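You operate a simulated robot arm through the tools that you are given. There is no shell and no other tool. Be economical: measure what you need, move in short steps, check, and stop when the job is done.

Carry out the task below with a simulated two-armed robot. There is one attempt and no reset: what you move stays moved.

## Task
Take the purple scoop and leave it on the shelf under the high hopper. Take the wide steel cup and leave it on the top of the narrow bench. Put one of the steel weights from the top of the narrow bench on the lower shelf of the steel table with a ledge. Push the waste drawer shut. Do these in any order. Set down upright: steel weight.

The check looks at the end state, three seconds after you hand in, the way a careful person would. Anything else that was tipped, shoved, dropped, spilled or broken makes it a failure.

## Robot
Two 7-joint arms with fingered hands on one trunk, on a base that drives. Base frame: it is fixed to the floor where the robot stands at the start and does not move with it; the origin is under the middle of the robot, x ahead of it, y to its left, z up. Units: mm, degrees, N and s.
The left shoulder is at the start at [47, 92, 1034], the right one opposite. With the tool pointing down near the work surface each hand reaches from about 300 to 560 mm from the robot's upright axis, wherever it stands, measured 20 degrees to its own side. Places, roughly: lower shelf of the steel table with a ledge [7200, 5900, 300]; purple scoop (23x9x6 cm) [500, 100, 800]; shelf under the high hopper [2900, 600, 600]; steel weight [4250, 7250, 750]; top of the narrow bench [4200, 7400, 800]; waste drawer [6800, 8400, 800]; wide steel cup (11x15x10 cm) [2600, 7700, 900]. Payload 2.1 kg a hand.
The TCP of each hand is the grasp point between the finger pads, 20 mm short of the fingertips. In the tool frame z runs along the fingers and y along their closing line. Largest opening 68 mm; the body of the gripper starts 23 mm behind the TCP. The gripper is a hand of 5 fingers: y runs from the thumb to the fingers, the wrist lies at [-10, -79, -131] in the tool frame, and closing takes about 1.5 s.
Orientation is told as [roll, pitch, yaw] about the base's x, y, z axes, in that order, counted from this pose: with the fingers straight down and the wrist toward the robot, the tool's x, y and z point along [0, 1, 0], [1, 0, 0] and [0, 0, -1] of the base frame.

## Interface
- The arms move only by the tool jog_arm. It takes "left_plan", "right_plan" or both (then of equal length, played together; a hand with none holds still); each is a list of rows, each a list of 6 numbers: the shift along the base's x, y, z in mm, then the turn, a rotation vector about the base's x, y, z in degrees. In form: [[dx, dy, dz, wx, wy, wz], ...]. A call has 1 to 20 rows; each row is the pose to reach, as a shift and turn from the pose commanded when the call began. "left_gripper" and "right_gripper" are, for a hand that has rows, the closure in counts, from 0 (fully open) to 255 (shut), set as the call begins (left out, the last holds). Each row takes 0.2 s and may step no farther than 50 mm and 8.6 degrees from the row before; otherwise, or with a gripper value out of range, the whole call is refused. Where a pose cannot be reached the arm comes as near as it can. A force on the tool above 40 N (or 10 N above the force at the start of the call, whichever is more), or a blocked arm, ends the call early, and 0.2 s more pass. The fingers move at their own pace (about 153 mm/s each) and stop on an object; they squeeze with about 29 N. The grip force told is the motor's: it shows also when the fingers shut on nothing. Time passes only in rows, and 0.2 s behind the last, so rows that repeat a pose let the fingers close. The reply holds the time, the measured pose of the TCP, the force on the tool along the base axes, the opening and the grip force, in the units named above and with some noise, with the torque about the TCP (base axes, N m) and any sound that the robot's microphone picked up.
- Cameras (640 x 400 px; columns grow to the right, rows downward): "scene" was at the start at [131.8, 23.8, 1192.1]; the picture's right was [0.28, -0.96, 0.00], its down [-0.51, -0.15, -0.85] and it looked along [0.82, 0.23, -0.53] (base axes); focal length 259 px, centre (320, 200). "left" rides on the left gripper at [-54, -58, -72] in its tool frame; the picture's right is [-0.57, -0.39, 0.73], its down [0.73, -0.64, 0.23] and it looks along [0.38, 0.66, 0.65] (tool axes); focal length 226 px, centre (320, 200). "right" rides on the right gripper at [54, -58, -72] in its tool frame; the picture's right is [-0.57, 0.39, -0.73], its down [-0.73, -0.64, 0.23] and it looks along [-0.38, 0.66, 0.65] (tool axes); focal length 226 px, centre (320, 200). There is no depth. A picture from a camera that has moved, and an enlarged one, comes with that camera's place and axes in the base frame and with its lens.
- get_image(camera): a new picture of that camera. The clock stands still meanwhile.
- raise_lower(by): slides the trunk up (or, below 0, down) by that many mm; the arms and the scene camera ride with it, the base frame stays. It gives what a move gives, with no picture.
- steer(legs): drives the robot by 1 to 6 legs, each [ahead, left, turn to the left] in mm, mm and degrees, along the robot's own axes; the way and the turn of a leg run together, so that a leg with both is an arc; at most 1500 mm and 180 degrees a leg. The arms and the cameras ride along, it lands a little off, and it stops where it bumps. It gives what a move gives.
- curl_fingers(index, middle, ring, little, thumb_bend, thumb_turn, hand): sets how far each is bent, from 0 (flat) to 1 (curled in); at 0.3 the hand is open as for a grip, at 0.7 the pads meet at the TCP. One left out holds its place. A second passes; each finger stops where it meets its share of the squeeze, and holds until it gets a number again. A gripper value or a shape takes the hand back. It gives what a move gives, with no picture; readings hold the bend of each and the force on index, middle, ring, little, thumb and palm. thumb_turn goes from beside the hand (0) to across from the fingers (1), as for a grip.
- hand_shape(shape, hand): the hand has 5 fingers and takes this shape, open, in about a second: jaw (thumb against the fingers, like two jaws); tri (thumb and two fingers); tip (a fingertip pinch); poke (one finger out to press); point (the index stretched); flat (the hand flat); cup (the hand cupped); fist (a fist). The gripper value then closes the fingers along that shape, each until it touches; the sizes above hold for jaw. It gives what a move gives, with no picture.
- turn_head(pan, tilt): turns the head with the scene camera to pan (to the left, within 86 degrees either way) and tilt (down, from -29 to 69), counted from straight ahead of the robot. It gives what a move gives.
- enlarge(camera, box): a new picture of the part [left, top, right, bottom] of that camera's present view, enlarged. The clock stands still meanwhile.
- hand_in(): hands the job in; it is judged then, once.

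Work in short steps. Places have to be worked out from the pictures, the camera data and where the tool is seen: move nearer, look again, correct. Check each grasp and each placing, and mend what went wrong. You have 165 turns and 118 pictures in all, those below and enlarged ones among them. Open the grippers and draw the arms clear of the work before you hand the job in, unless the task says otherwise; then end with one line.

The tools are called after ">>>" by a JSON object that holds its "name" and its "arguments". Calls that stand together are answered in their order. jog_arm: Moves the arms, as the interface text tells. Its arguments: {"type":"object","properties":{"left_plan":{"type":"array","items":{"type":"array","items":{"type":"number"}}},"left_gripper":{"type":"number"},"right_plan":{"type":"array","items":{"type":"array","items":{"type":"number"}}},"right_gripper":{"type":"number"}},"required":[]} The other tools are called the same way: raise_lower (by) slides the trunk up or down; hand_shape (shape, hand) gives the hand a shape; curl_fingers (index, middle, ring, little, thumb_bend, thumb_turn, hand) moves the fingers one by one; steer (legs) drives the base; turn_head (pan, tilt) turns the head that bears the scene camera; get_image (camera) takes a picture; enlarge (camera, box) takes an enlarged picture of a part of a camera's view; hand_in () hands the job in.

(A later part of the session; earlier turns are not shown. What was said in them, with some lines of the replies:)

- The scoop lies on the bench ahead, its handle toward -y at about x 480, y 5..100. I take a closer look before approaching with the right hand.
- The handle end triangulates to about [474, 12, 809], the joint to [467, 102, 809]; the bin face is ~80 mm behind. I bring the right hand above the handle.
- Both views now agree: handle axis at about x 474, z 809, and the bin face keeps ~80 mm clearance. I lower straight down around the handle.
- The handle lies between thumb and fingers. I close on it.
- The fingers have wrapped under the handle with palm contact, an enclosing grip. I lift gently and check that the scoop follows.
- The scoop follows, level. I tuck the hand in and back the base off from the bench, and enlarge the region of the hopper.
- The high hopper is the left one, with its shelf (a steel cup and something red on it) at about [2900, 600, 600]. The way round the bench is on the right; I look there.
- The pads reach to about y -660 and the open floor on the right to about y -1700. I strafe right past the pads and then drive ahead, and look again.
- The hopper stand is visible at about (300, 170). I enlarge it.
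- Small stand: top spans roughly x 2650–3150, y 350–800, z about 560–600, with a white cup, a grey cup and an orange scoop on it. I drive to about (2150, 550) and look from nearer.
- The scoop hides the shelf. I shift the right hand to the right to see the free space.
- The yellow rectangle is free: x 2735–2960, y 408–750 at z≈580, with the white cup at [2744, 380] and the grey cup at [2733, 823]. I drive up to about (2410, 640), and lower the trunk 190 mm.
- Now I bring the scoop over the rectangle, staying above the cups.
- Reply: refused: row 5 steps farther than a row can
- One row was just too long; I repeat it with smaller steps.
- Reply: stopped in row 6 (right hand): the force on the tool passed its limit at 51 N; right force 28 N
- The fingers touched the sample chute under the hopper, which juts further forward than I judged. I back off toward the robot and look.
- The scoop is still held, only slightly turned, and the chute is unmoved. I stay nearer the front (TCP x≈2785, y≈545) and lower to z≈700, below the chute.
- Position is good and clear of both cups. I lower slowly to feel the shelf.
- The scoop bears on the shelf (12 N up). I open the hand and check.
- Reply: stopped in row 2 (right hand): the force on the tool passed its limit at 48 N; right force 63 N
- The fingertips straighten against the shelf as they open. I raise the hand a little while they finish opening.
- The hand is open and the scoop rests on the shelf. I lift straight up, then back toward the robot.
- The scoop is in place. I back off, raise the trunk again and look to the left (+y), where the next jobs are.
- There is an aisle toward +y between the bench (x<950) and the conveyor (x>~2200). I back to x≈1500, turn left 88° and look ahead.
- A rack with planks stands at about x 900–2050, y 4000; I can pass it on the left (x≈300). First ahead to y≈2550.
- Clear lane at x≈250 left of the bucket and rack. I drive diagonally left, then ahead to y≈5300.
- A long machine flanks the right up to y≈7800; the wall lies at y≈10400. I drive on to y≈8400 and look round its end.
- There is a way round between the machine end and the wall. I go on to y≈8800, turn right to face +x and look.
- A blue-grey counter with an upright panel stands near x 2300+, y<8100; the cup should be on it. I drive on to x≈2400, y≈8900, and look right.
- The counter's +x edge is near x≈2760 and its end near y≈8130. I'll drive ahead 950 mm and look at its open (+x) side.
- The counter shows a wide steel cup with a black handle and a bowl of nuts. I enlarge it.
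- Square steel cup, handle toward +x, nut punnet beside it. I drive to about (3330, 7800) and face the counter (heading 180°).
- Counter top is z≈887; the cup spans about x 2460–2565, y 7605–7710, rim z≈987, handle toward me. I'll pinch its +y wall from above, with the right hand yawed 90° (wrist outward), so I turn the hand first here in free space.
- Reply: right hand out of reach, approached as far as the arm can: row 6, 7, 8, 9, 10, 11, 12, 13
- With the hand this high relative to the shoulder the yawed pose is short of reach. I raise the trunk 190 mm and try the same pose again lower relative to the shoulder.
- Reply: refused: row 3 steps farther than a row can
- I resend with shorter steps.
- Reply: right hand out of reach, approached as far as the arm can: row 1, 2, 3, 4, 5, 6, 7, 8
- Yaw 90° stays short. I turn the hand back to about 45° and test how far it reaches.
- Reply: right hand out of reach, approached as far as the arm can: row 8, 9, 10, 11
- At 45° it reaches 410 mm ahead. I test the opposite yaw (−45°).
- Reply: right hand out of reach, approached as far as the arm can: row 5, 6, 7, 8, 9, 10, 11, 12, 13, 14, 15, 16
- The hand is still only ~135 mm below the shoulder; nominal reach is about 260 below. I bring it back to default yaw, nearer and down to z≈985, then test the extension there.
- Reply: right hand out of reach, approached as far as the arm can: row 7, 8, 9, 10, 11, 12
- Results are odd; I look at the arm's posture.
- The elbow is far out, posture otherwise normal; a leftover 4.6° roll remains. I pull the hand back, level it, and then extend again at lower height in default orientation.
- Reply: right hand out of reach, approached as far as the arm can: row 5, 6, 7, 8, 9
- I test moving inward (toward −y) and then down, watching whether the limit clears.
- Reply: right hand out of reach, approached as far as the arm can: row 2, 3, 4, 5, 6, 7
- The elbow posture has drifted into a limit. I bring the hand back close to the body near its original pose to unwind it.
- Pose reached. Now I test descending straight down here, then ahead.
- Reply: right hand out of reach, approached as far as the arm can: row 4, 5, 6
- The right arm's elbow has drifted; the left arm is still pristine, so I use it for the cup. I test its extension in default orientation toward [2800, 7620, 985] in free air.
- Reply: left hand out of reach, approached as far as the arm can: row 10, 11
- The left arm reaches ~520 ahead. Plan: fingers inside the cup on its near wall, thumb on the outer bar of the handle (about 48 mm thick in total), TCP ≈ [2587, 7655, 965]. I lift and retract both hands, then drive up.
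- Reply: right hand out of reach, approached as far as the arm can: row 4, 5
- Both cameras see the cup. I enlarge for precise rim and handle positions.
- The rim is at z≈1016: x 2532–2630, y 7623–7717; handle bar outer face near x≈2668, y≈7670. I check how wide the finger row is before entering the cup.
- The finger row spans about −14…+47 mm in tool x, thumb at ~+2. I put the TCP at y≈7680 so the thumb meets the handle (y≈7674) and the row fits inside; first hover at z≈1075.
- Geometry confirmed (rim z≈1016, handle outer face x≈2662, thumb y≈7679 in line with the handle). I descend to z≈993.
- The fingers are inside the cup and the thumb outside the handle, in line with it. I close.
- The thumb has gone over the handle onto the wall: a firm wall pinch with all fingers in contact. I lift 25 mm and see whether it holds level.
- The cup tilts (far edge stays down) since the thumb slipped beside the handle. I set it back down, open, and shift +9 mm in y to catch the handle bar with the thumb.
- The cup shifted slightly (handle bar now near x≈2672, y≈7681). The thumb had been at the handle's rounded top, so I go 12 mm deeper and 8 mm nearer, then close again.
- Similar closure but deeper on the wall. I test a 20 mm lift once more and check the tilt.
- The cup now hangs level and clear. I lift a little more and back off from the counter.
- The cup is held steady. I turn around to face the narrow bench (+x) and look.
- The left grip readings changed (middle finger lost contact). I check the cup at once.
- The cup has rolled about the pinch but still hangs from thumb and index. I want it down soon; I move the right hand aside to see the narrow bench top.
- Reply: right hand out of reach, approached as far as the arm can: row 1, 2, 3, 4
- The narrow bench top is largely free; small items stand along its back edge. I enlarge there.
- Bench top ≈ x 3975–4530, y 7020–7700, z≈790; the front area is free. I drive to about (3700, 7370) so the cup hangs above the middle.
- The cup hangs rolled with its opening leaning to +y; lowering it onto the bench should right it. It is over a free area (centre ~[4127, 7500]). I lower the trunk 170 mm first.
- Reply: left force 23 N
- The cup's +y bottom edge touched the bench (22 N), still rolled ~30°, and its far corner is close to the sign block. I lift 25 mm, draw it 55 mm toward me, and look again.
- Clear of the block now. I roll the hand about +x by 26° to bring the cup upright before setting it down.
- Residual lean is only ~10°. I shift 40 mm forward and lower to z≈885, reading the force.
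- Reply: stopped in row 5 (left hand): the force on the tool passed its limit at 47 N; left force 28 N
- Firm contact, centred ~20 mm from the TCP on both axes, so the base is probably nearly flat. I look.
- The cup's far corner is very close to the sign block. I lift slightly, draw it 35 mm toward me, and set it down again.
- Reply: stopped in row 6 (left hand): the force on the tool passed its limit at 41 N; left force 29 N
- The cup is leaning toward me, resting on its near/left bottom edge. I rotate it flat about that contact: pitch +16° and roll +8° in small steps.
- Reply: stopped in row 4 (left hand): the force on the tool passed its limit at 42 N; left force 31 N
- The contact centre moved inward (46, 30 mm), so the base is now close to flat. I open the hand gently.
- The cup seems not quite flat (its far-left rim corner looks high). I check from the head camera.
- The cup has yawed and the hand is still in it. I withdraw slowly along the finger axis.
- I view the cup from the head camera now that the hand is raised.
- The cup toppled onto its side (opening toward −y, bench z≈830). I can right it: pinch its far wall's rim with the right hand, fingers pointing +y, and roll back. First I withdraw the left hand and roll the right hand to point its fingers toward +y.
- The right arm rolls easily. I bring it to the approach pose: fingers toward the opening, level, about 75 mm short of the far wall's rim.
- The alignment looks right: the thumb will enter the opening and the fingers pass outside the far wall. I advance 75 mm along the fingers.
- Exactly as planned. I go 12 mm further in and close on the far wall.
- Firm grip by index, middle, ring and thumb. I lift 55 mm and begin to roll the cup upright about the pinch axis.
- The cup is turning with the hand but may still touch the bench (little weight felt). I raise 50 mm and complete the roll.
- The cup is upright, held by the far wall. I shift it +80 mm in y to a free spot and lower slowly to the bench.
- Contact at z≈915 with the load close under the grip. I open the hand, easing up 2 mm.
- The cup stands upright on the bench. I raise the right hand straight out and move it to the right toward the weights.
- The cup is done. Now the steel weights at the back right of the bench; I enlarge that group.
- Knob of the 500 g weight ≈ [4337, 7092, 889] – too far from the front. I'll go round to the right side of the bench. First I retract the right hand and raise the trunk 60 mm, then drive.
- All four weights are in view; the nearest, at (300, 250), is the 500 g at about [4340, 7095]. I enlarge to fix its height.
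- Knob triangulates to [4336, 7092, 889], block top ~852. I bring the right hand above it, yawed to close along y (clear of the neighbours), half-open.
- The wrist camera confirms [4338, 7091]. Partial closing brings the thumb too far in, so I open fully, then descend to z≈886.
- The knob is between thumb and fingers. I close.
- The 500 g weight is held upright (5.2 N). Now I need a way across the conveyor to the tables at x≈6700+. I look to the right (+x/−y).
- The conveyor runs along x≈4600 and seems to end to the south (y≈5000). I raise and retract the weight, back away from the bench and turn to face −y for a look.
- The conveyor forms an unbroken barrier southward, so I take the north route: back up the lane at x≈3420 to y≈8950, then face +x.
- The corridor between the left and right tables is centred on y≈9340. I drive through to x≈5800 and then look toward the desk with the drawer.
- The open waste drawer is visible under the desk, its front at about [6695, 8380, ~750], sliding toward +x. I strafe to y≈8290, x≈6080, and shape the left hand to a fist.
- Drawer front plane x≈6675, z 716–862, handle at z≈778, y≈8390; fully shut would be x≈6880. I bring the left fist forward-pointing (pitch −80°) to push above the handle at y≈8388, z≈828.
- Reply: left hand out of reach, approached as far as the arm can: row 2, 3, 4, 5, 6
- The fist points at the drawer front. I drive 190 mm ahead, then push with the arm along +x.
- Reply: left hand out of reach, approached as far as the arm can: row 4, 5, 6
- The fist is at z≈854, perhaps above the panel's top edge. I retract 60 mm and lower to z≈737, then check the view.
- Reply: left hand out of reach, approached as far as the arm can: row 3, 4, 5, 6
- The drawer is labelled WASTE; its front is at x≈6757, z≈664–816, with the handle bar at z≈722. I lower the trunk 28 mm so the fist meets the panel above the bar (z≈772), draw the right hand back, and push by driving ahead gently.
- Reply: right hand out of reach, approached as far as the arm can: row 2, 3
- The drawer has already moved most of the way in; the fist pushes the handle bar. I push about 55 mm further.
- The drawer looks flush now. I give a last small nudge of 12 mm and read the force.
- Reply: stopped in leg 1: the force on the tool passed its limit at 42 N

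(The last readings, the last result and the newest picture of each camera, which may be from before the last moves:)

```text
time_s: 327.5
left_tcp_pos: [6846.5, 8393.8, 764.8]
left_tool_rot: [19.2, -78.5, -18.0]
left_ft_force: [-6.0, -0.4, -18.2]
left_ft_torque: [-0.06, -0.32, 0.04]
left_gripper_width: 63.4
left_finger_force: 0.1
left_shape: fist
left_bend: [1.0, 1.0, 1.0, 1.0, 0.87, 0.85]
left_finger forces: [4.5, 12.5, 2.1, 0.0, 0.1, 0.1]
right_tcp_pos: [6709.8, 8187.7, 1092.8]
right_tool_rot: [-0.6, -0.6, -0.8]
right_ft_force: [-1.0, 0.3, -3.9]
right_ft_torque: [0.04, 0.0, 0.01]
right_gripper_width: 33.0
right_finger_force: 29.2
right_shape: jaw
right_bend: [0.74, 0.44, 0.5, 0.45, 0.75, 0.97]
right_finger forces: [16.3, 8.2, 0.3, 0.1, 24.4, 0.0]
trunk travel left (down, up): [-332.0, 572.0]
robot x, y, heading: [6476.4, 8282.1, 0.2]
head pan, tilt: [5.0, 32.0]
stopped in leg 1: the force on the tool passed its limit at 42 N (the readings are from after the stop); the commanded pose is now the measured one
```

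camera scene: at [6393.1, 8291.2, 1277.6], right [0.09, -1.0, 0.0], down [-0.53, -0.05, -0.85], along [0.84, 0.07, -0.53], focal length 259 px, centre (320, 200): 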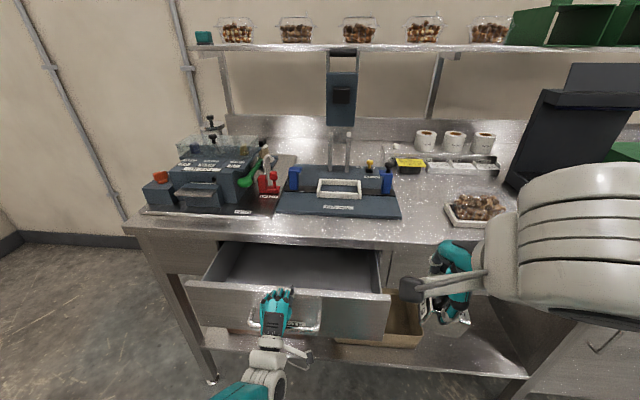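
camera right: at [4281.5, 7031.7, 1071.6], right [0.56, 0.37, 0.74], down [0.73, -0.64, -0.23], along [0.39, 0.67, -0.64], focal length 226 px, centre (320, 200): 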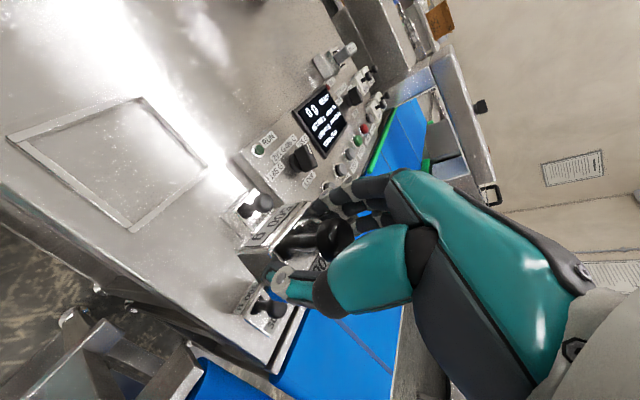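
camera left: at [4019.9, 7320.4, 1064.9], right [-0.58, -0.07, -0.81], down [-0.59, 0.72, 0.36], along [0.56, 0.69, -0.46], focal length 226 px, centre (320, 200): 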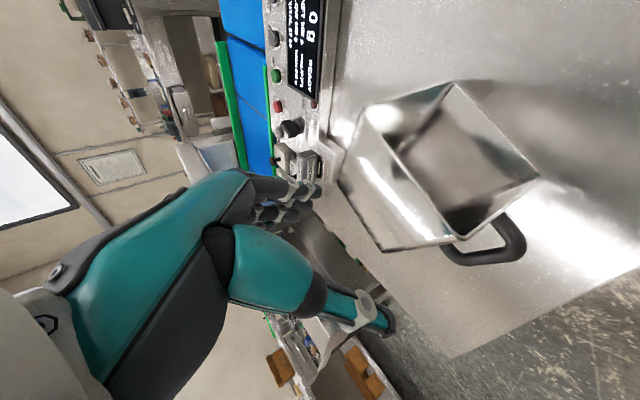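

The drawer is against its stop (force rose to 42 N). I back away straight, then strafe right toward the steel table with the ledge and look.

>>> {"name": "steer", "arguments": {"legs": [[-480, 0, 0], [0, -1150, 0], [0, -1050, 0]]}}

>>> {"name": "turn_head", "arguments": {"pan": 0, "tilt": 28}}

>>> {"name": "get_image", "arguments": {"camera": "scene"}}

```text
time_s: 341.0
left_tcp_pos: [6375.0, 6155.7, 766.7]
left_tool_rot: [19.4, -78.9, -18.1]
left_ft_force: [-0.9, -0.4, -0.1]
left_ft_torque: [0.02, 0.02, -0.02]
left_gripper_width: 63.2
left_finger_force: 0.0
left_shape: fist
left_bend: [1.0, 1.0, 1.0, 1.0, 0.87, 0.85]
left_finger forces: [0.0, 0.0, 0.0, 0.0, 0.1, 0.1]
right_tcp_pos: [6239.6, 5949.5, 1093.5]
right_tool_rot: [-0.6, -0.6, -0.8]
right_ft_force: [0.7, 0.6, -5.3]
right_ft_torque: [-0.01, -0.01, 0.01]
right_gripper_width: 32.6
right_finger_force: 28.9
right_shape: jaw
right_bend: [0.74, 0.44, 0.5, 0.45, 0.75, 0.97]
right_finger forces: [16.3, 8.2, 0.2, 0.1, 24.5, 0.1]
trunk travel left (down, up): [-332.0, 572.0]
robot x, y, heading: [6007.1, 6048.9, 0.4]
head pan, tilt: [5.0, 32.0]
```

```text
time_s: 341.6
left_tcp_pos: [6375.8, 6155.2, 765.5]
left_tool_rot: [19.5, -78.8, -18.2]
left_ft_force: [0.7, -0.5, -0.2]
left_ft_torque: [0.0, 0.04, 0.0]
left_gripper_width: 63.4
left_finger_force: 0.1
left_shape: fist
left_bend: [1.0, 1.0, 1.0, 1.0, 0.87, 0.85]
left_finger forces: [0.0, 0.1, 0.0, 0.0, 0.1, 0.1]
right_tcp_pos: [6239.0, 5950.1, 1093.1]
right_tool_rot: [-0.5, -0.4, -0.7]
right_ft_force: [0.0, -0.7, -5.4]
right_ft_torque: [-0.01, 0.03, 0.01]
right_gripper_width: 32.6
right_finger_force: 28.8
right_shape: jaw
right_bend: [0.74, 0.44, 0.5, 0.45, 0.75, 0.97]
right_finger forces: [16.3, 8.2, 0.1, 0.1, 24.6, 0.0]
trunk travel left (down, up): [-332.0, 572.0]
robot x, y, heading: [6005.3, 6048.9, 0.4]
head pan, tilt: [0.0, 28.0]
```

```text
9 pictures are left
camera scene: at [6133.6, 6045.8, 1255.6], right [0.0, -1.0, 0.0], down [-0.47, 0.0, -0.88], along [0.88, 0.0, -0.47], focal length 259 px, centre (320, 200)
```

scene: 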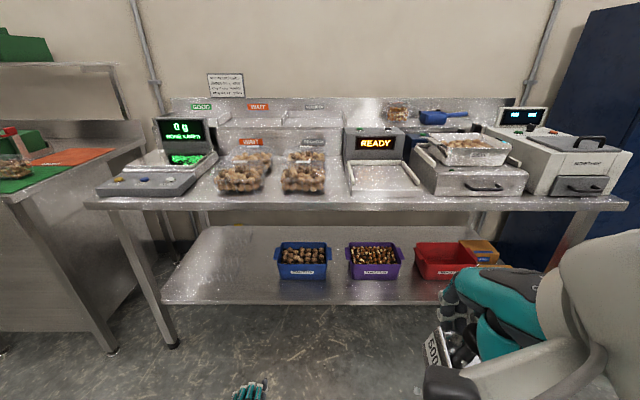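

The lower shelf (z≈310, front edge x≈6940) is free on its left part. I lower the trunk fully and test the right hand's low reach here in free space, while retracting the left fist.

>>> {"name": "raise_lower", "arguments": {"by": -325}}

>>> {"name": "jog_arm", "arguments": {"left_plan": [[-20, 10, 25, 0, 6, 0], [-40, 20, 50, 0, 12, 0], [-60, 30, 80, 0, 18, 0], [-80, 40, 110, 0, 24, 0], [-100, 50, 140, 0, 30, 0], [-120, 60, 170, 0, 36, 0], [-130, 70, 200, 0, 42, 0], [-140, 80, 230, 0, 48, 0], [-140, 90, 260, 0, 54, 0], [-140, 100, 290, 0, 60, 0]], "right_plan": [[25, -5, -20, 0, 0, 0], [50, -10, -50, 0, 0, 0], [75, -15, -85, 0, 0, 0], [100, -20, -120, 0, 0, 0], [120, -25, -160, 0, 0, 0], [140, -30, -200, 0, 0, 0], [150, -35, -245, 0, 0, 0], [160, -40, -290, 0, 0, 0], [165, -40, -335, 0, 0, 0], [170, -40, -380, 0, 0, 0]]}}

```text
time_s: 344.8
left_tcp_pos: [6374.2, 6155.1, 440.8]
left_tool_rot: [19.7, -78.9, -18.2]
left_ft_force: [-0.5, 0.0, 0.3]
left_ft_torque: [0.02, -0.04, 0.0]
left_gripper_width: 63.6
left_finger_force: 0.1
left_shape: fist
left_bend: [1.0, 1.0, 1.0, 1.0, 0.87, 0.85]
left_finger forces: [0.0, 0.0, 0.1, 0.0, 0.0, 0.0]
right_tcp_pos: [6285.2, 5951.0, 719.3]
right_tool_rot: [-0.9, 13.1, -0.8]
right_ft_force: [0.0, 0.1, -4.4]
right_ft_torque: [-0.01, -0.03, 0.01]
right_gripper_width: 33.1
right_finger_force: 29.3
right_shape: jaw
right_bend: [0.74, 0.44, 0.5, 0.45, 0.75, 0.97]
right_finger forces: [17.1, 8.4, 0.1, 0.0, 24.3, 0.0]
trunk travel left (down, up): [-7.0, 897.0]
robot x, y, heading: [6002.2, 6047.6, 0.3]
head pan, tilt: [0.0, 28.0]
```

```text
time_s: 347.2
left_tcp_pos: [6254.1, 6339.4, 696.4]
left_tool_rot: [1.3, -6.2, -5.1]
left_ft_force: [0.4, -0.2, -0.4]
left_ft_torque: [0.02, -0.03, 0.0]
left_gripper_width: 63.2
left_finger_force: 0.0
left_shape: fist
left_bend: [1.0, 1.0, 1.0, 1.0, 0.87, 0.85]
left_finger forces: [0.0, 0.1, 0.0, 0.1, 0.1, 0.0]
left hand out of reach, approached as far as the arm can: row 5, 6, 7, 8, 9, 10
right_tcp_pos: [6452.0, 5909.7, 340.9]
right_tool_rot: [-0.7, 13.2, -0.6]
right_ft_force: [-0.7, -0.7, -4.5]
right_ft_torque: [-0.02, -0.02, 0.05]
right_gripper_width: 33.5
right_finger_force: 29.5
right_shape: jaw
right_bend: [0.29, 0.43, 0.5, 0.45, 0.75, 0.99]
right_finger forces: [17.5, 9.6, 0.0, 0.0, 24.1, 0.1]
trunk travel left (down, up): [-7.0, 897.0]
robot x, y, heading: [6005.1, 6044.4, 0.3]
head pan, tilt: [0.0, 28.0]
stopped in row 10 (left hand): the arm was blocked; the commanded pose is now the measured one
```

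The low reach works. The right hand picked up a 13° pitch; I level it and check the weight.

>>> {"name": "jog_arm", "arguments": {"right_plan": [[0, 0, 20, 0, -6.5, 0], [0, 0, 40, 0, -13, 0], [0, 0, 60, 0, -13, 0], [0, 0, 60, 0, -13, 0]]}}

>>> {"name": "get_image", "arguments": {"camera": "right"}}

```text
time_s: 348.2
left_tcp_pos: [6254.3, 6340.5, 697.4]
left_tool_rot: [1.2, -6.2, -5.1]
left_ft_force: [0.3, -0.5, 0.2]
left_ft_torque: [-0.03, 0.01, 0.02]
left_gripper_width: 63.5
left_finger_force: 0.0
left_shape: fist
left_bend: [1.0, 1.0, 1.0, 1.0, 0.87, 0.85]
left_finger forces: [0.0, 0.0, 0.1, 0.2, 0.0, 0.1]
right_tcp_pos: [6452.0, 5908.2, 405.6]
right_tool_rot: [-0.7, 0.0, -0.6]
right_ft_force: [0.0, -0.1, -5.2]
right_ft_torque: [-0.02, 0.06, 0.01]
right_gripper_width: 33.9
right_finger_force: 28.5
right_shape: jaw
right_bend: [0.29, 0.43, 0.5, 0.45, 0.75, 0.99]
right_finger forces: [17.1, 8.3, 0.0, 0.1, 24.6, 0.0]
trunk travel left (down, up): [-7.0, 897.0]
robot x, y, heading: [6002.0, 6044.2, 0.1]
head pan, tilt: [0.0, 28.0]
```

```text
8 pictures are left
camera right: at [6394.4, 5965.3, 474.1], right [0.38, -0.56, 0.73], down [-0.65, -0.73, -0.22], along [0.66, -0.39, -0.64], focal length 226 px, centre (320, 200)
```

right: 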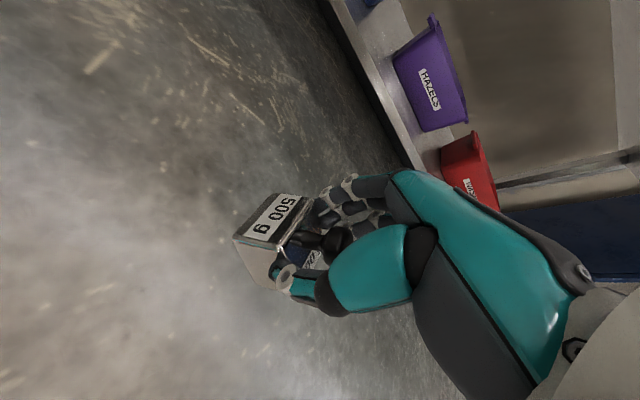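

The 500 g weight hangs upright in the grip. I strafe left to y≈6540, in front of the free part of the shelf, and approach to x≈6440.

>>> {"name": "steer", "arguments": {"legs": [[0, 495, 0], [435, 0, 0]]}}

>>> {"name": "turn_head", "arguments": {"pan": -5, "tilt": 42}}

>>> {"name": "get_image", "arguments": {"camera": "scene"}}

```text
time_s: 353.2
left_tcp_pos: [6658.2, 6827.9, 697.8]
left_tool_rot: [1.2, -6.2, -4.7]
left_ft_force: [0.0, -0.6, -1.1]
left_ft_torque: [0.04, -0.03, -0.01]
left_gripper_width: 63.8
left_finger_force: 0.0
left_shape: fist
left_bend: [1.0, 1.0, 1.0, 1.0, 0.87, 0.85]
left_finger forces: [0.0, 0.0, 0.0, 0.0, 0.0, 0.0]
right_tcp_pos: [6860.7, 6398.6, 404.6]
right_tool_rot: [-0.5, 0.1, -0.1]
right_ft_force: [0.1, -0.8, -4.6]
right_ft_torque: [-0.02, 0.0, 0.0]
right_gripper_width: 33.6
right_finger_force: 28.8
right_shape: jaw
right_bend: [0.29, 0.43, 0.5, 0.45, 0.75, 0.99]
right_finger forces: [17.1, 8.4, 0.0, 0.0, 24.7, 0.1]
trunk travel left (down, up): [-7.0, 897.0]
robot x, y, heading: [6415.1, 6533.4, 0.9]
head pan, tilt: [0.0, 28.0]
```

```text
time_s: 354.0
left_tcp_pos: [6658.4, 6827.6, 697.0]
left_tool_rot: [1.3, -6.2, -4.7]
left_ft_force: [-0.1, 0.2, 0.4]
left_ft_torque: [-0.02, 0.0, -0.01]
left_gripper_width: 63.3
left_finger_force: 0.0
left_shape: fist
left_bend: [1.0, 1.0, 1.0, 1.0, 0.87, 0.85]
left_finger forces: [0.1, 0.0, 0.1, 0.0, 0.1, 0.0]
right_tcp_pos: [6861.2, 6399.0, 404.1]
right_tool_rot: [-0.5, 0.2, -0.1]
right_ft_force: [-0.6, -0.3, -4.9]
right_ft_torque: [0.04, 0.03, -0.01]
right_gripper_width: 33.6
right_finger_force: 29.3
right_shape: jaw
right_bend: [0.29, 0.43, 0.5, 0.45, 0.75, 0.99]
right_finger forces: [17.2, 8.3, 0.0, 0.0, 24.8, 0.0]
trunk travel left (down, up): [-7.0, 897.0]
robot x, y, heading: [6412.1, 6529.8, 0.8]
head pan, tilt: [-5.0, 42.0]
```

```text
7 pictures are left
camera scene: at [6606.3, 6527.1, 902.4], right [-0.07, -1.0, 0.0], down [-0.67, 0.05, -0.74], along [0.74, -0.06, -0.67], focal length 259 px, centre (320, 200)
```

scene: 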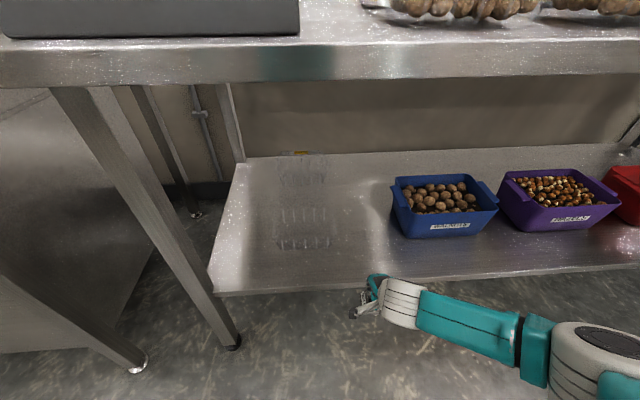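

Shelf z≈313, front edge x≈6936; the spot straight ahead (y≈6400) is free. I drive 135 mm further, then lower the weight gently.

>>> {"name": "steer", "arguments": {"legs": [[138, 0, 0]]}}

>>> {"name": "jog_arm", "arguments": {"right_plan": [[0, 0, -12, 0, 0, 0], [0, 0, -22, 0, 0, 0], [0, 0, -28, 0, 0, 0], [0, 0, -32, 0, 0, 0]]}}

>>> {"name": "enlarge", "arguments": {"camera": "scene", "box": [260, 200, 500, 350]}}

```text
time_s: 355.3
left_tcp_pos: [6797.7, 6831.7, 698.0]
left_tool_rot: [1.1, -6.2, -4.6]
left_ft_force: [-0.2, -0.1, 0.0]
left_ft_torque: [-0.02, 0.0, 0.01]
left_gripper_width: 63.5
left_finger_force: 0.1
left_shape: fist
left_bend: [1.0, 1.0, 1.0, 1.0, 0.87, 0.85]
left_finger forces: [0.1, 0.1, 0.0, 0.1, 0.0, 0.0]
right_tcp_pos: [7000.8, 6402.1, 403.3]
right_tool_rot: [-0.6, 0.1, 0.0]
right_ft_force: [0.4, 0.0, -4.9]
right_ft_torque: [0.03, 0.01, 0.0]
right_gripper_width: 33.6
right_finger_force: 29.1
right_shape: jaw
right_bend: [0.29, 0.43, 0.5, 0.45, 0.75, 0.99]
right_finger forces: [17.1, 8.3, 0.0, 0.1, 24.9, 0.0]
trunk travel left (down, up): [-7.0, 897.0]
robot x, y, heading: [6556.0, 6538.5, 0.7]
head pan, tilt: [-5.0, 42.0]
```

```text
time_s: 356.3
left_tcp_pos: [6797.8, 6831.0, 697.8]
left_tool_rot: [1.3, -6.2, -4.6]
left_ft_force: [-0.1, 0.4, 0.5]
left_ft_torque: [0.01, 0.0, 0.02]
left_gripper_width: 63.3
left_finger_force: 0.1
left_shape: fist
left_bend: [1.0, 1.0, 1.0, 1.0, 0.87, 0.85]
left_finger forces: [0.1, 0.0, 0.1, 0.1, 0.1, 0.1]
right_tcp_pos: [7001.2, 6402.7, 371.7]
right_tool_rot: [-0.6, 0.1, 0.1]
right_ft_force: [0.0, -0.4, -4.9]
right_ft_torque: [-0.04, 0.04, 0.01]
right_gripper_width: 33.5
right_finger_force: 29.4
right_shape: jaw
right_bend: [0.29, 0.43, 0.5, 0.45, 0.75, 1.0]
right_finger forces: [17.1, 8.2, 0.0, 0.0, 24.9, 0.0]
trunk travel left (down, up): [-7.0, 897.0]
robot x, y, heading: [6547.7, 6537.6, 0.9]
head pan, tilt: [-5.0, 42.0]
```

```text
2.67 times, centred on (380, 275) of scene
camera zoom: at [6746.2, 6529.3, 902.3], right [-0.07, -1.0, 0.0], down [-0.67, 0.05, -0.74], along [0.74, -0.05, -0.67], focal length 692 px, centre (160, 0)
```

zoom: 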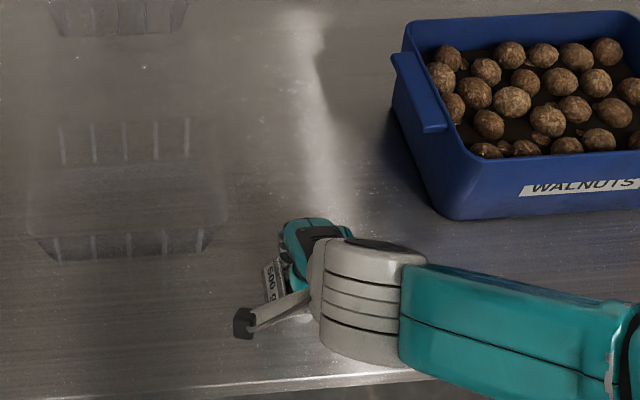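

Not touching yet. I lower further in 4 mm steps until contact.

>>> {"name": "jog_arm", "arguments": {"right_plan": [[0, 0, -4, 0, 0, 0], [0, 0, -7, 0, 0, 0], [0, 0, -10, 0, 0, 0], [0, 0, -10, 0, 0, 0]]}}

```text
time_s: 357.3
left_tcp_pos: [6797.7, 6831.4, 697.5]
left_tool_rot: [1.2, -6.2, -4.6]
left_ft_force: [0.9, -0.4, -0.3]
left_ft_torque: [0.01, -0.01, 0.02]
left_gripper_width: 63.5
left_finger_force: 0.1
left_shape: fist
left_bend: [1.0, 1.0, 1.0, 1.0, 0.87, 0.85]
left_finger forces: [0.0, 0.1, 0.0, 0.0, 0.1, 0.0]
right_tcp_pos: [7000.8, 6402.1, 363.2]
right_tool_rot: [-0.6, -0.1, 0.0]
right_ft_force: [0.1, 8.5, 17.3]
right_ft_torque: [-0.03, -0.48, 0.17]
right_gripper_width: 34.3
right_finger_force: 29.0
right_shape: jaw
right_bend: [0.73, 0.37, 0.5, 0.45, 0.75, 0.98]
right_finger forces: [15.6, 23.0, 2.0, 0.1, 26.2, 0.0]
trunk travel left (down, up): [-7.0, 897.0]
robot x, y, heading: [6551.8, 6536.7, 0.9]
head pan, tilt: [-5.0, 42.0]
```

The weight bears on the shelf (17 N). I ease up 1 mm and open the hand.

>>> {"name": "jog_arm", "arguments": {"right_plan": [[0, 0, 1, 0, 0, 0], [0, 0, 1, 0, 0, 0], [0, 0, 1, 0, 0, 0], [0, 0, 1, 0, 0, 0], [0, 0, 1, 0, 0, 0], [0, 0, 1, 0, 0, 0]], "right_gripper": 0}}

>>> {"name": "get_image", "arguments": {"camera": "right"}}

```text
time_s: 358.7
left_tcp_pos: [6796.4, 6829.8, 697.6]
left_tool_rot: [1.3, -6.2, -4.6]
left_ft_force: [0.3, -0.7, 0.3]
left_ft_torque: [0.01, -0.04, -0.03]
left_gripper_width: 63.3
left_finger_force: 0.2
left_shape: fist
left_bend: [1.0, 1.0, 1.0, 1.0, 0.87, 0.85]
left_finger forces: [0.0, 0.0, 0.0, 0.1, 0.0, 0.1]
right_tcp_pos: [6999.2, 6402.6, 361.9]
right_tool_rot: [-0.6, 0.2, 0.0]
right_ft_force: [0.4, -0.7, -0.1]
right_ft_torque: [-0.02, 0.0, 0.02]
right_gripper_width: 68.0
right_finger_force: 0.1
right_shape: jaw
right_bend: [0.3, 0.3, 0.3, 0.3, 0.3, 0.98]
right_finger forces: [0.0, 0.0, 0.1, 0.1, 0.0, 0.1]
trunk travel left (down, up): [-7.0, 897.0]
robot x, y, heading: [6557.7, 6536.2, 0.9]
head pan, tilt: [-5.0, 42.0]
```

```text
5 pictures are left
camera right: at [6941.6, 6458.2, 432.5], right [0.39, -0.56, 0.73], down [-0.64, -0.74, -0.22], along [0.66, -0.38, -0.64], focal length 226 px, centre (320, 200)
```

right: 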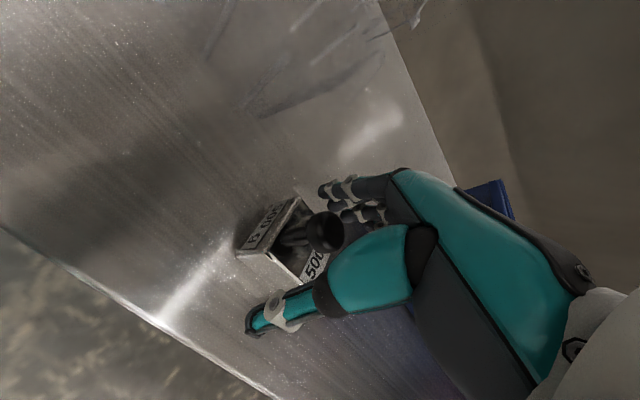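

The weight stands on the shelf and the hand is open around the knob. I lift straight up 90 mm and look before backing off.

>>> {"name": "jog_arm", "arguments": {"right_plan": [[0, 0, 15, 0, 0, 0], [0, 0, 35, 0, 0, 0], [0, 0, 60, 0, 0, 0], [0, 0, 90, 0, 0, 0], [0, 0, 90, 0, 0, 0]]}}

>>> {"name": "steer", "arguments": {"legs": [[-250, 0, 0]]}}

>>> {"name": "enlarge", "arguments": {"camera": "scene", "box": [230, 120, 450, 260]}}

```text
time_s: 359.9
left_tcp_pos: [6797.9, 6832.0, 697.3]
left_tool_rot: [1.2, -6.2, -4.7]
left_ft_force: [-0.1, 0.4, 0.1]
left_ft_torque: [0.02, -0.01, -0.01]
left_gripper_width: 63.6
left_finger_force: 0.0
left_shape: fist
left_bend: [1.0, 1.0, 1.0, 1.0, 0.87, 0.85]
left_finger forces: [0.1, 0.1, 0.1, 0.1, 0.0, 0.0]
right_tcp_pos: [6999.8, 6403.2, 456.4]
right_tool_rot: [-0.7, 0.1, 0.0]
right_ft_force: [0.5, 0.8, -0.9]
right_ft_torque: [0.0, 0.02, 0.01]
right_gripper_width: 67.6
right_finger_force: 0.1
right_shape: jaw
right_bend: [0.3, 0.3, 0.3, 0.3, 0.3, 0.98]
right_finger forces: [0.0, 0.1, 0.0, 0.1, 0.0, 0.1]
trunk travel left (down, up): [-7.0, 897.0]
robot x, y, heading: [6555.4, 6536.9, 0.9]
head pan, tilt: [-5.0, 42.0]
```

```text
time_s: 361.8
left_tcp_pos: [6537.8, 6826.9, 697.3]
left_tool_rot: [1.2, -6.2, -4.8]
left_ft_force: [-0.1, 0.8, -1.0]
left_ft_torque: [-0.05, 0.0, -0.04]
left_gripper_width: 63.3
left_finger_force: 0.0
left_shape: fist
left_bend: [1.0, 1.0, 1.0, 1.0, 0.87, 0.85]
left_finger forces: [0.1, 0.0, 0.0, 0.1, 0.1, 0.0]
right_tcp_pos: [6738.7, 6397.3, 454.9]
right_tool_rot: [-0.5, 0.2, -0.1]
right_ft_force: [-1.0, -0.5, 0.7]
right_ft_torque: [-0.02, 0.05, -0.03]
right_gripper_width: 67.7
right_finger_force: 0.1
right_shape: jaw
right_bend: [0.3, 0.3, 0.3, 0.3, 0.3, 0.98]
right_finger forces: [0.0, 0.0, 0.0, 0.1, 0.0, 0.0]
trunk travel left (down, up): [-7.0, 897.0]
robot x, y, heading: [6290.4, 6530.0, 0.5]
head pan, tilt: [-5.0, 42.0]
```

```text
2.86 times, centred on (340, 190) of scene
camera zoom: at [6484.7, 6525.4, 902.4], right [-0.08, -1.0, 0.0], down [-0.67, 0.05, -0.74], along [0.74, -0.06, -0.67], focal length 741 px, centre (263, 229)
```

zoom: 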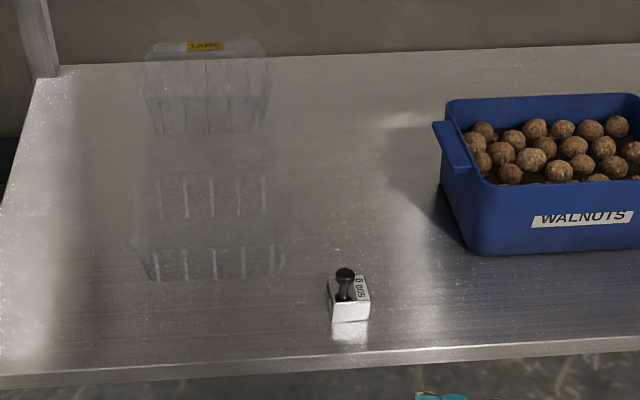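

The weight stands upright on the lower shelf. I open the left hand, raise the trunk, and check the drawer from here.

>>> {"name": "steer", "arguments": {"legs": [[-300, 0, 0]]}}

>>> {"name": "raise_lower", "arguments": {"by": 200}}

>>> {"name": "hand_shape", "arguments": {"shape": "jaw", "hand": "left"}}

>>> {"name": "turn_head", "arguments": {"pan": 62, "tilt": 14}}

>>> {"name": "enlarge", "arguments": {"camera": "scene", "box": [160, 80, 480, 300]}}

```text
time_s: 363.9
left_tcp_pos: [6232.7, 6823.1, 697.2]
left_tool_rot: [1.1, -6.2, -4.5]
left_ft_force: [-0.2, -0.7, 0.6]
left_ft_torque: [-0.02, 0.03, 0.04]
left_gripper_width: 63.6
left_finger_force: 0.1
left_shape: fist
left_bend: [1.0, 1.0, 1.0, 1.0, 0.87, 0.85]
left_finger forces: [0.1, 0.1, 0.0, 0.1, 0.0, 0.1]
right_tcp_pos: [6435.8, 6396.0, 455.7]
right_tool_rot: [-0.6, 0.1, 0.2]
right_ft_force: [0.2, -0.4, 0.7]
right_ft_torque: [0.02, 0.03, 0.0]
right_gripper_width: 67.8
right_finger_force: 0.0
right_shape: jaw
right_bend: [0.3, 0.3, 0.3, 0.3, 0.3, 0.98]
right_finger forces: [0.0, 0.0, 0.0, 0.0, 0.1, 0.0]
trunk travel left (down, up): [-7.0, 897.0]
robot x, y, heading: [5985.0, 6529.8, 1.2]
head pan, tilt: [-5.0, 42.0]
```

```text
time_s: 366.0
left_tcp_pos: [6233.4, 6823.4, 896.9]
left_tool_rot: [1.1, -6.3, -4.6]
left_ft_force: [-0.1, 0.7, -0.4]
left_ft_torque: [0.0, -0.01, 0.02]
left_gripper_width: 63.2
left_finger_force: 0.1
left_shape: fist
left_bend: [1.0, 1.0, 1.0, 1.0, 0.87, 0.85]
left_finger forces: [0.0, 0.0, 0.0, 0.0, 0.1, 0.1]
right_tcp_pos: [6435.4, 6396.9, 654.4]
right_tool_rot: [-0.7, 0.1, 0.2]
right_ft_force: [0.2, 0.3, -0.7]
right_ft_torque: [0.0, -0.01, 0.03]
right_gripper_width: 67.8
right_finger_force: 0.0
right_shape: jaw
right_bend: [0.3, 0.3, 0.3, 0.3, 0.3, 0.98]
right_finger forces: [0.0, 0.0, 0.0, 0.0, 0.0, 0.0]
trunk travel left (down, up): [-207.0, 697.0]
robot x, y, heading: [5985.9, 6527.6, 0.8]
head pan, tilt: [-5.0, 42.0]
```

```text
time_s: 366.9
left_tcp_pos: [6232.6, 6824.0, 897.8]
left_tool_rot: [1.2, -6.3, -4.5]
left_ft_force: [0.2, -0.6, 0.1]
left_ft_torque: [0.03, -0.01, 0.04]
left_gripper_width: 67.7
left_finger_force: 0.1
left_shape: jaw
left_bend: [0.3, 0.3, 0.3, 0.3, 0.3, 0.98]
left_finger forces: [0.0, 0.0, 0.1, 0.0, 0.0, 0.0]
right_tcp_pos: [6436.8, 6396.1, 655.5]
right_tool_rot: [-0.6, 0.1, 0.1]
right_ft_force: [0.1, -0.6, -0.8]
right_ft_torque: [0.0, 0.01, -0.02]
right_gripper_width: 67.7
right_finger_force: 0.1
right_shape: jaw
right_bend: [0.3, 0.3, 0.3, 0.3, 0.3, 0.98]
right_finger forces: [0.1, 0.0, 0.0, 0.0, 0.0, 0.1]
trunk travel left (down, up): [-207.0, 697.0]
robot x, y, heading: [5990.5, 6529.4, 0.9]
head pan, tilt: [-5.0, 42.0]
```

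```text
time_s: 368.3
left_tcp_pos: [6233.2, 6823.2, 896.3]
left_tool_rot: [1.2, -6.1, -4.5]
left_ft_force: [0.7, -0.1, 0.0]
left_ft_torque: [0.0, 0.0, -0.03]
left_gripper_width: 67.8
left_finger_force: 0.0
left_shape: jaw
left_bend: [0.3, 0.3, 0.3, 0.3, 0.3, 0.98]
left_finger forces: [0.0, 0.1, 0.0, 0.1, 0.0, 0.0]
right_tcp_pos: [6435.1, 6396.6, 654.7]
right_tool_rot: [-0.6, 0.1, 0.1]
right_ft_force: [0.1, 0.6, -0.3]
right_ft_torque: [0.03, -0.01, -0.01]
right_gripper_width: 67.9
right_finger_force: 0.0
right_shape: jaw
right_bend: [0.3, 0.3, 0.3, 0.3, 0.3, 0.98]
right_finger forces: [0.1, 0.0, 0.0, 0.1, 0.0, 0.1]
trunk travel left (down, up): [-207.0, 697.0]
robot x, y, heading: [5988.8, 6525.0, 0.9]
head pan, tilt: [62.0, 14.0]
```

```text
1.82 times, centred on (320, 190) of scene
camera zoom: at [6089.1, 6610.7, 1151.9], right [0.89, -0.46, 0.0], down [-0.11, -0.22, -0.97], along [0.44, 0.86, -0.24], focal length 472 px, centre (320, 218)
```

zoom: 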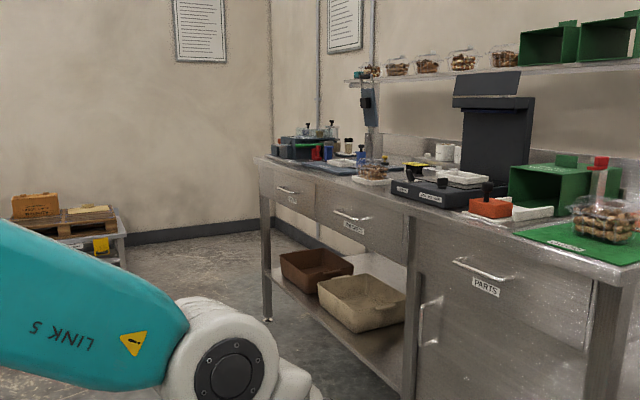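

All drawers of the desk are flush, so the waste drawer is shut. The scoop, cup and weight were each checked in place, and both hands are open and clear. I hand in.

>>> {"name": "hand_in", "arguments": {}}

```text
The job is handed in.
```

I handed the job in with all four parts done. The scoop is on the shelf under the high hopper, the steel cup is on the narrow bench, a 500 g weight stands upright on the lower shelf of the steel table, and the waste drawer is shut; the cup did topple on the bench once before I stood it upright again, and my hand bumped the hopper chute while I was placing the scoop, though I saw nothing moved.
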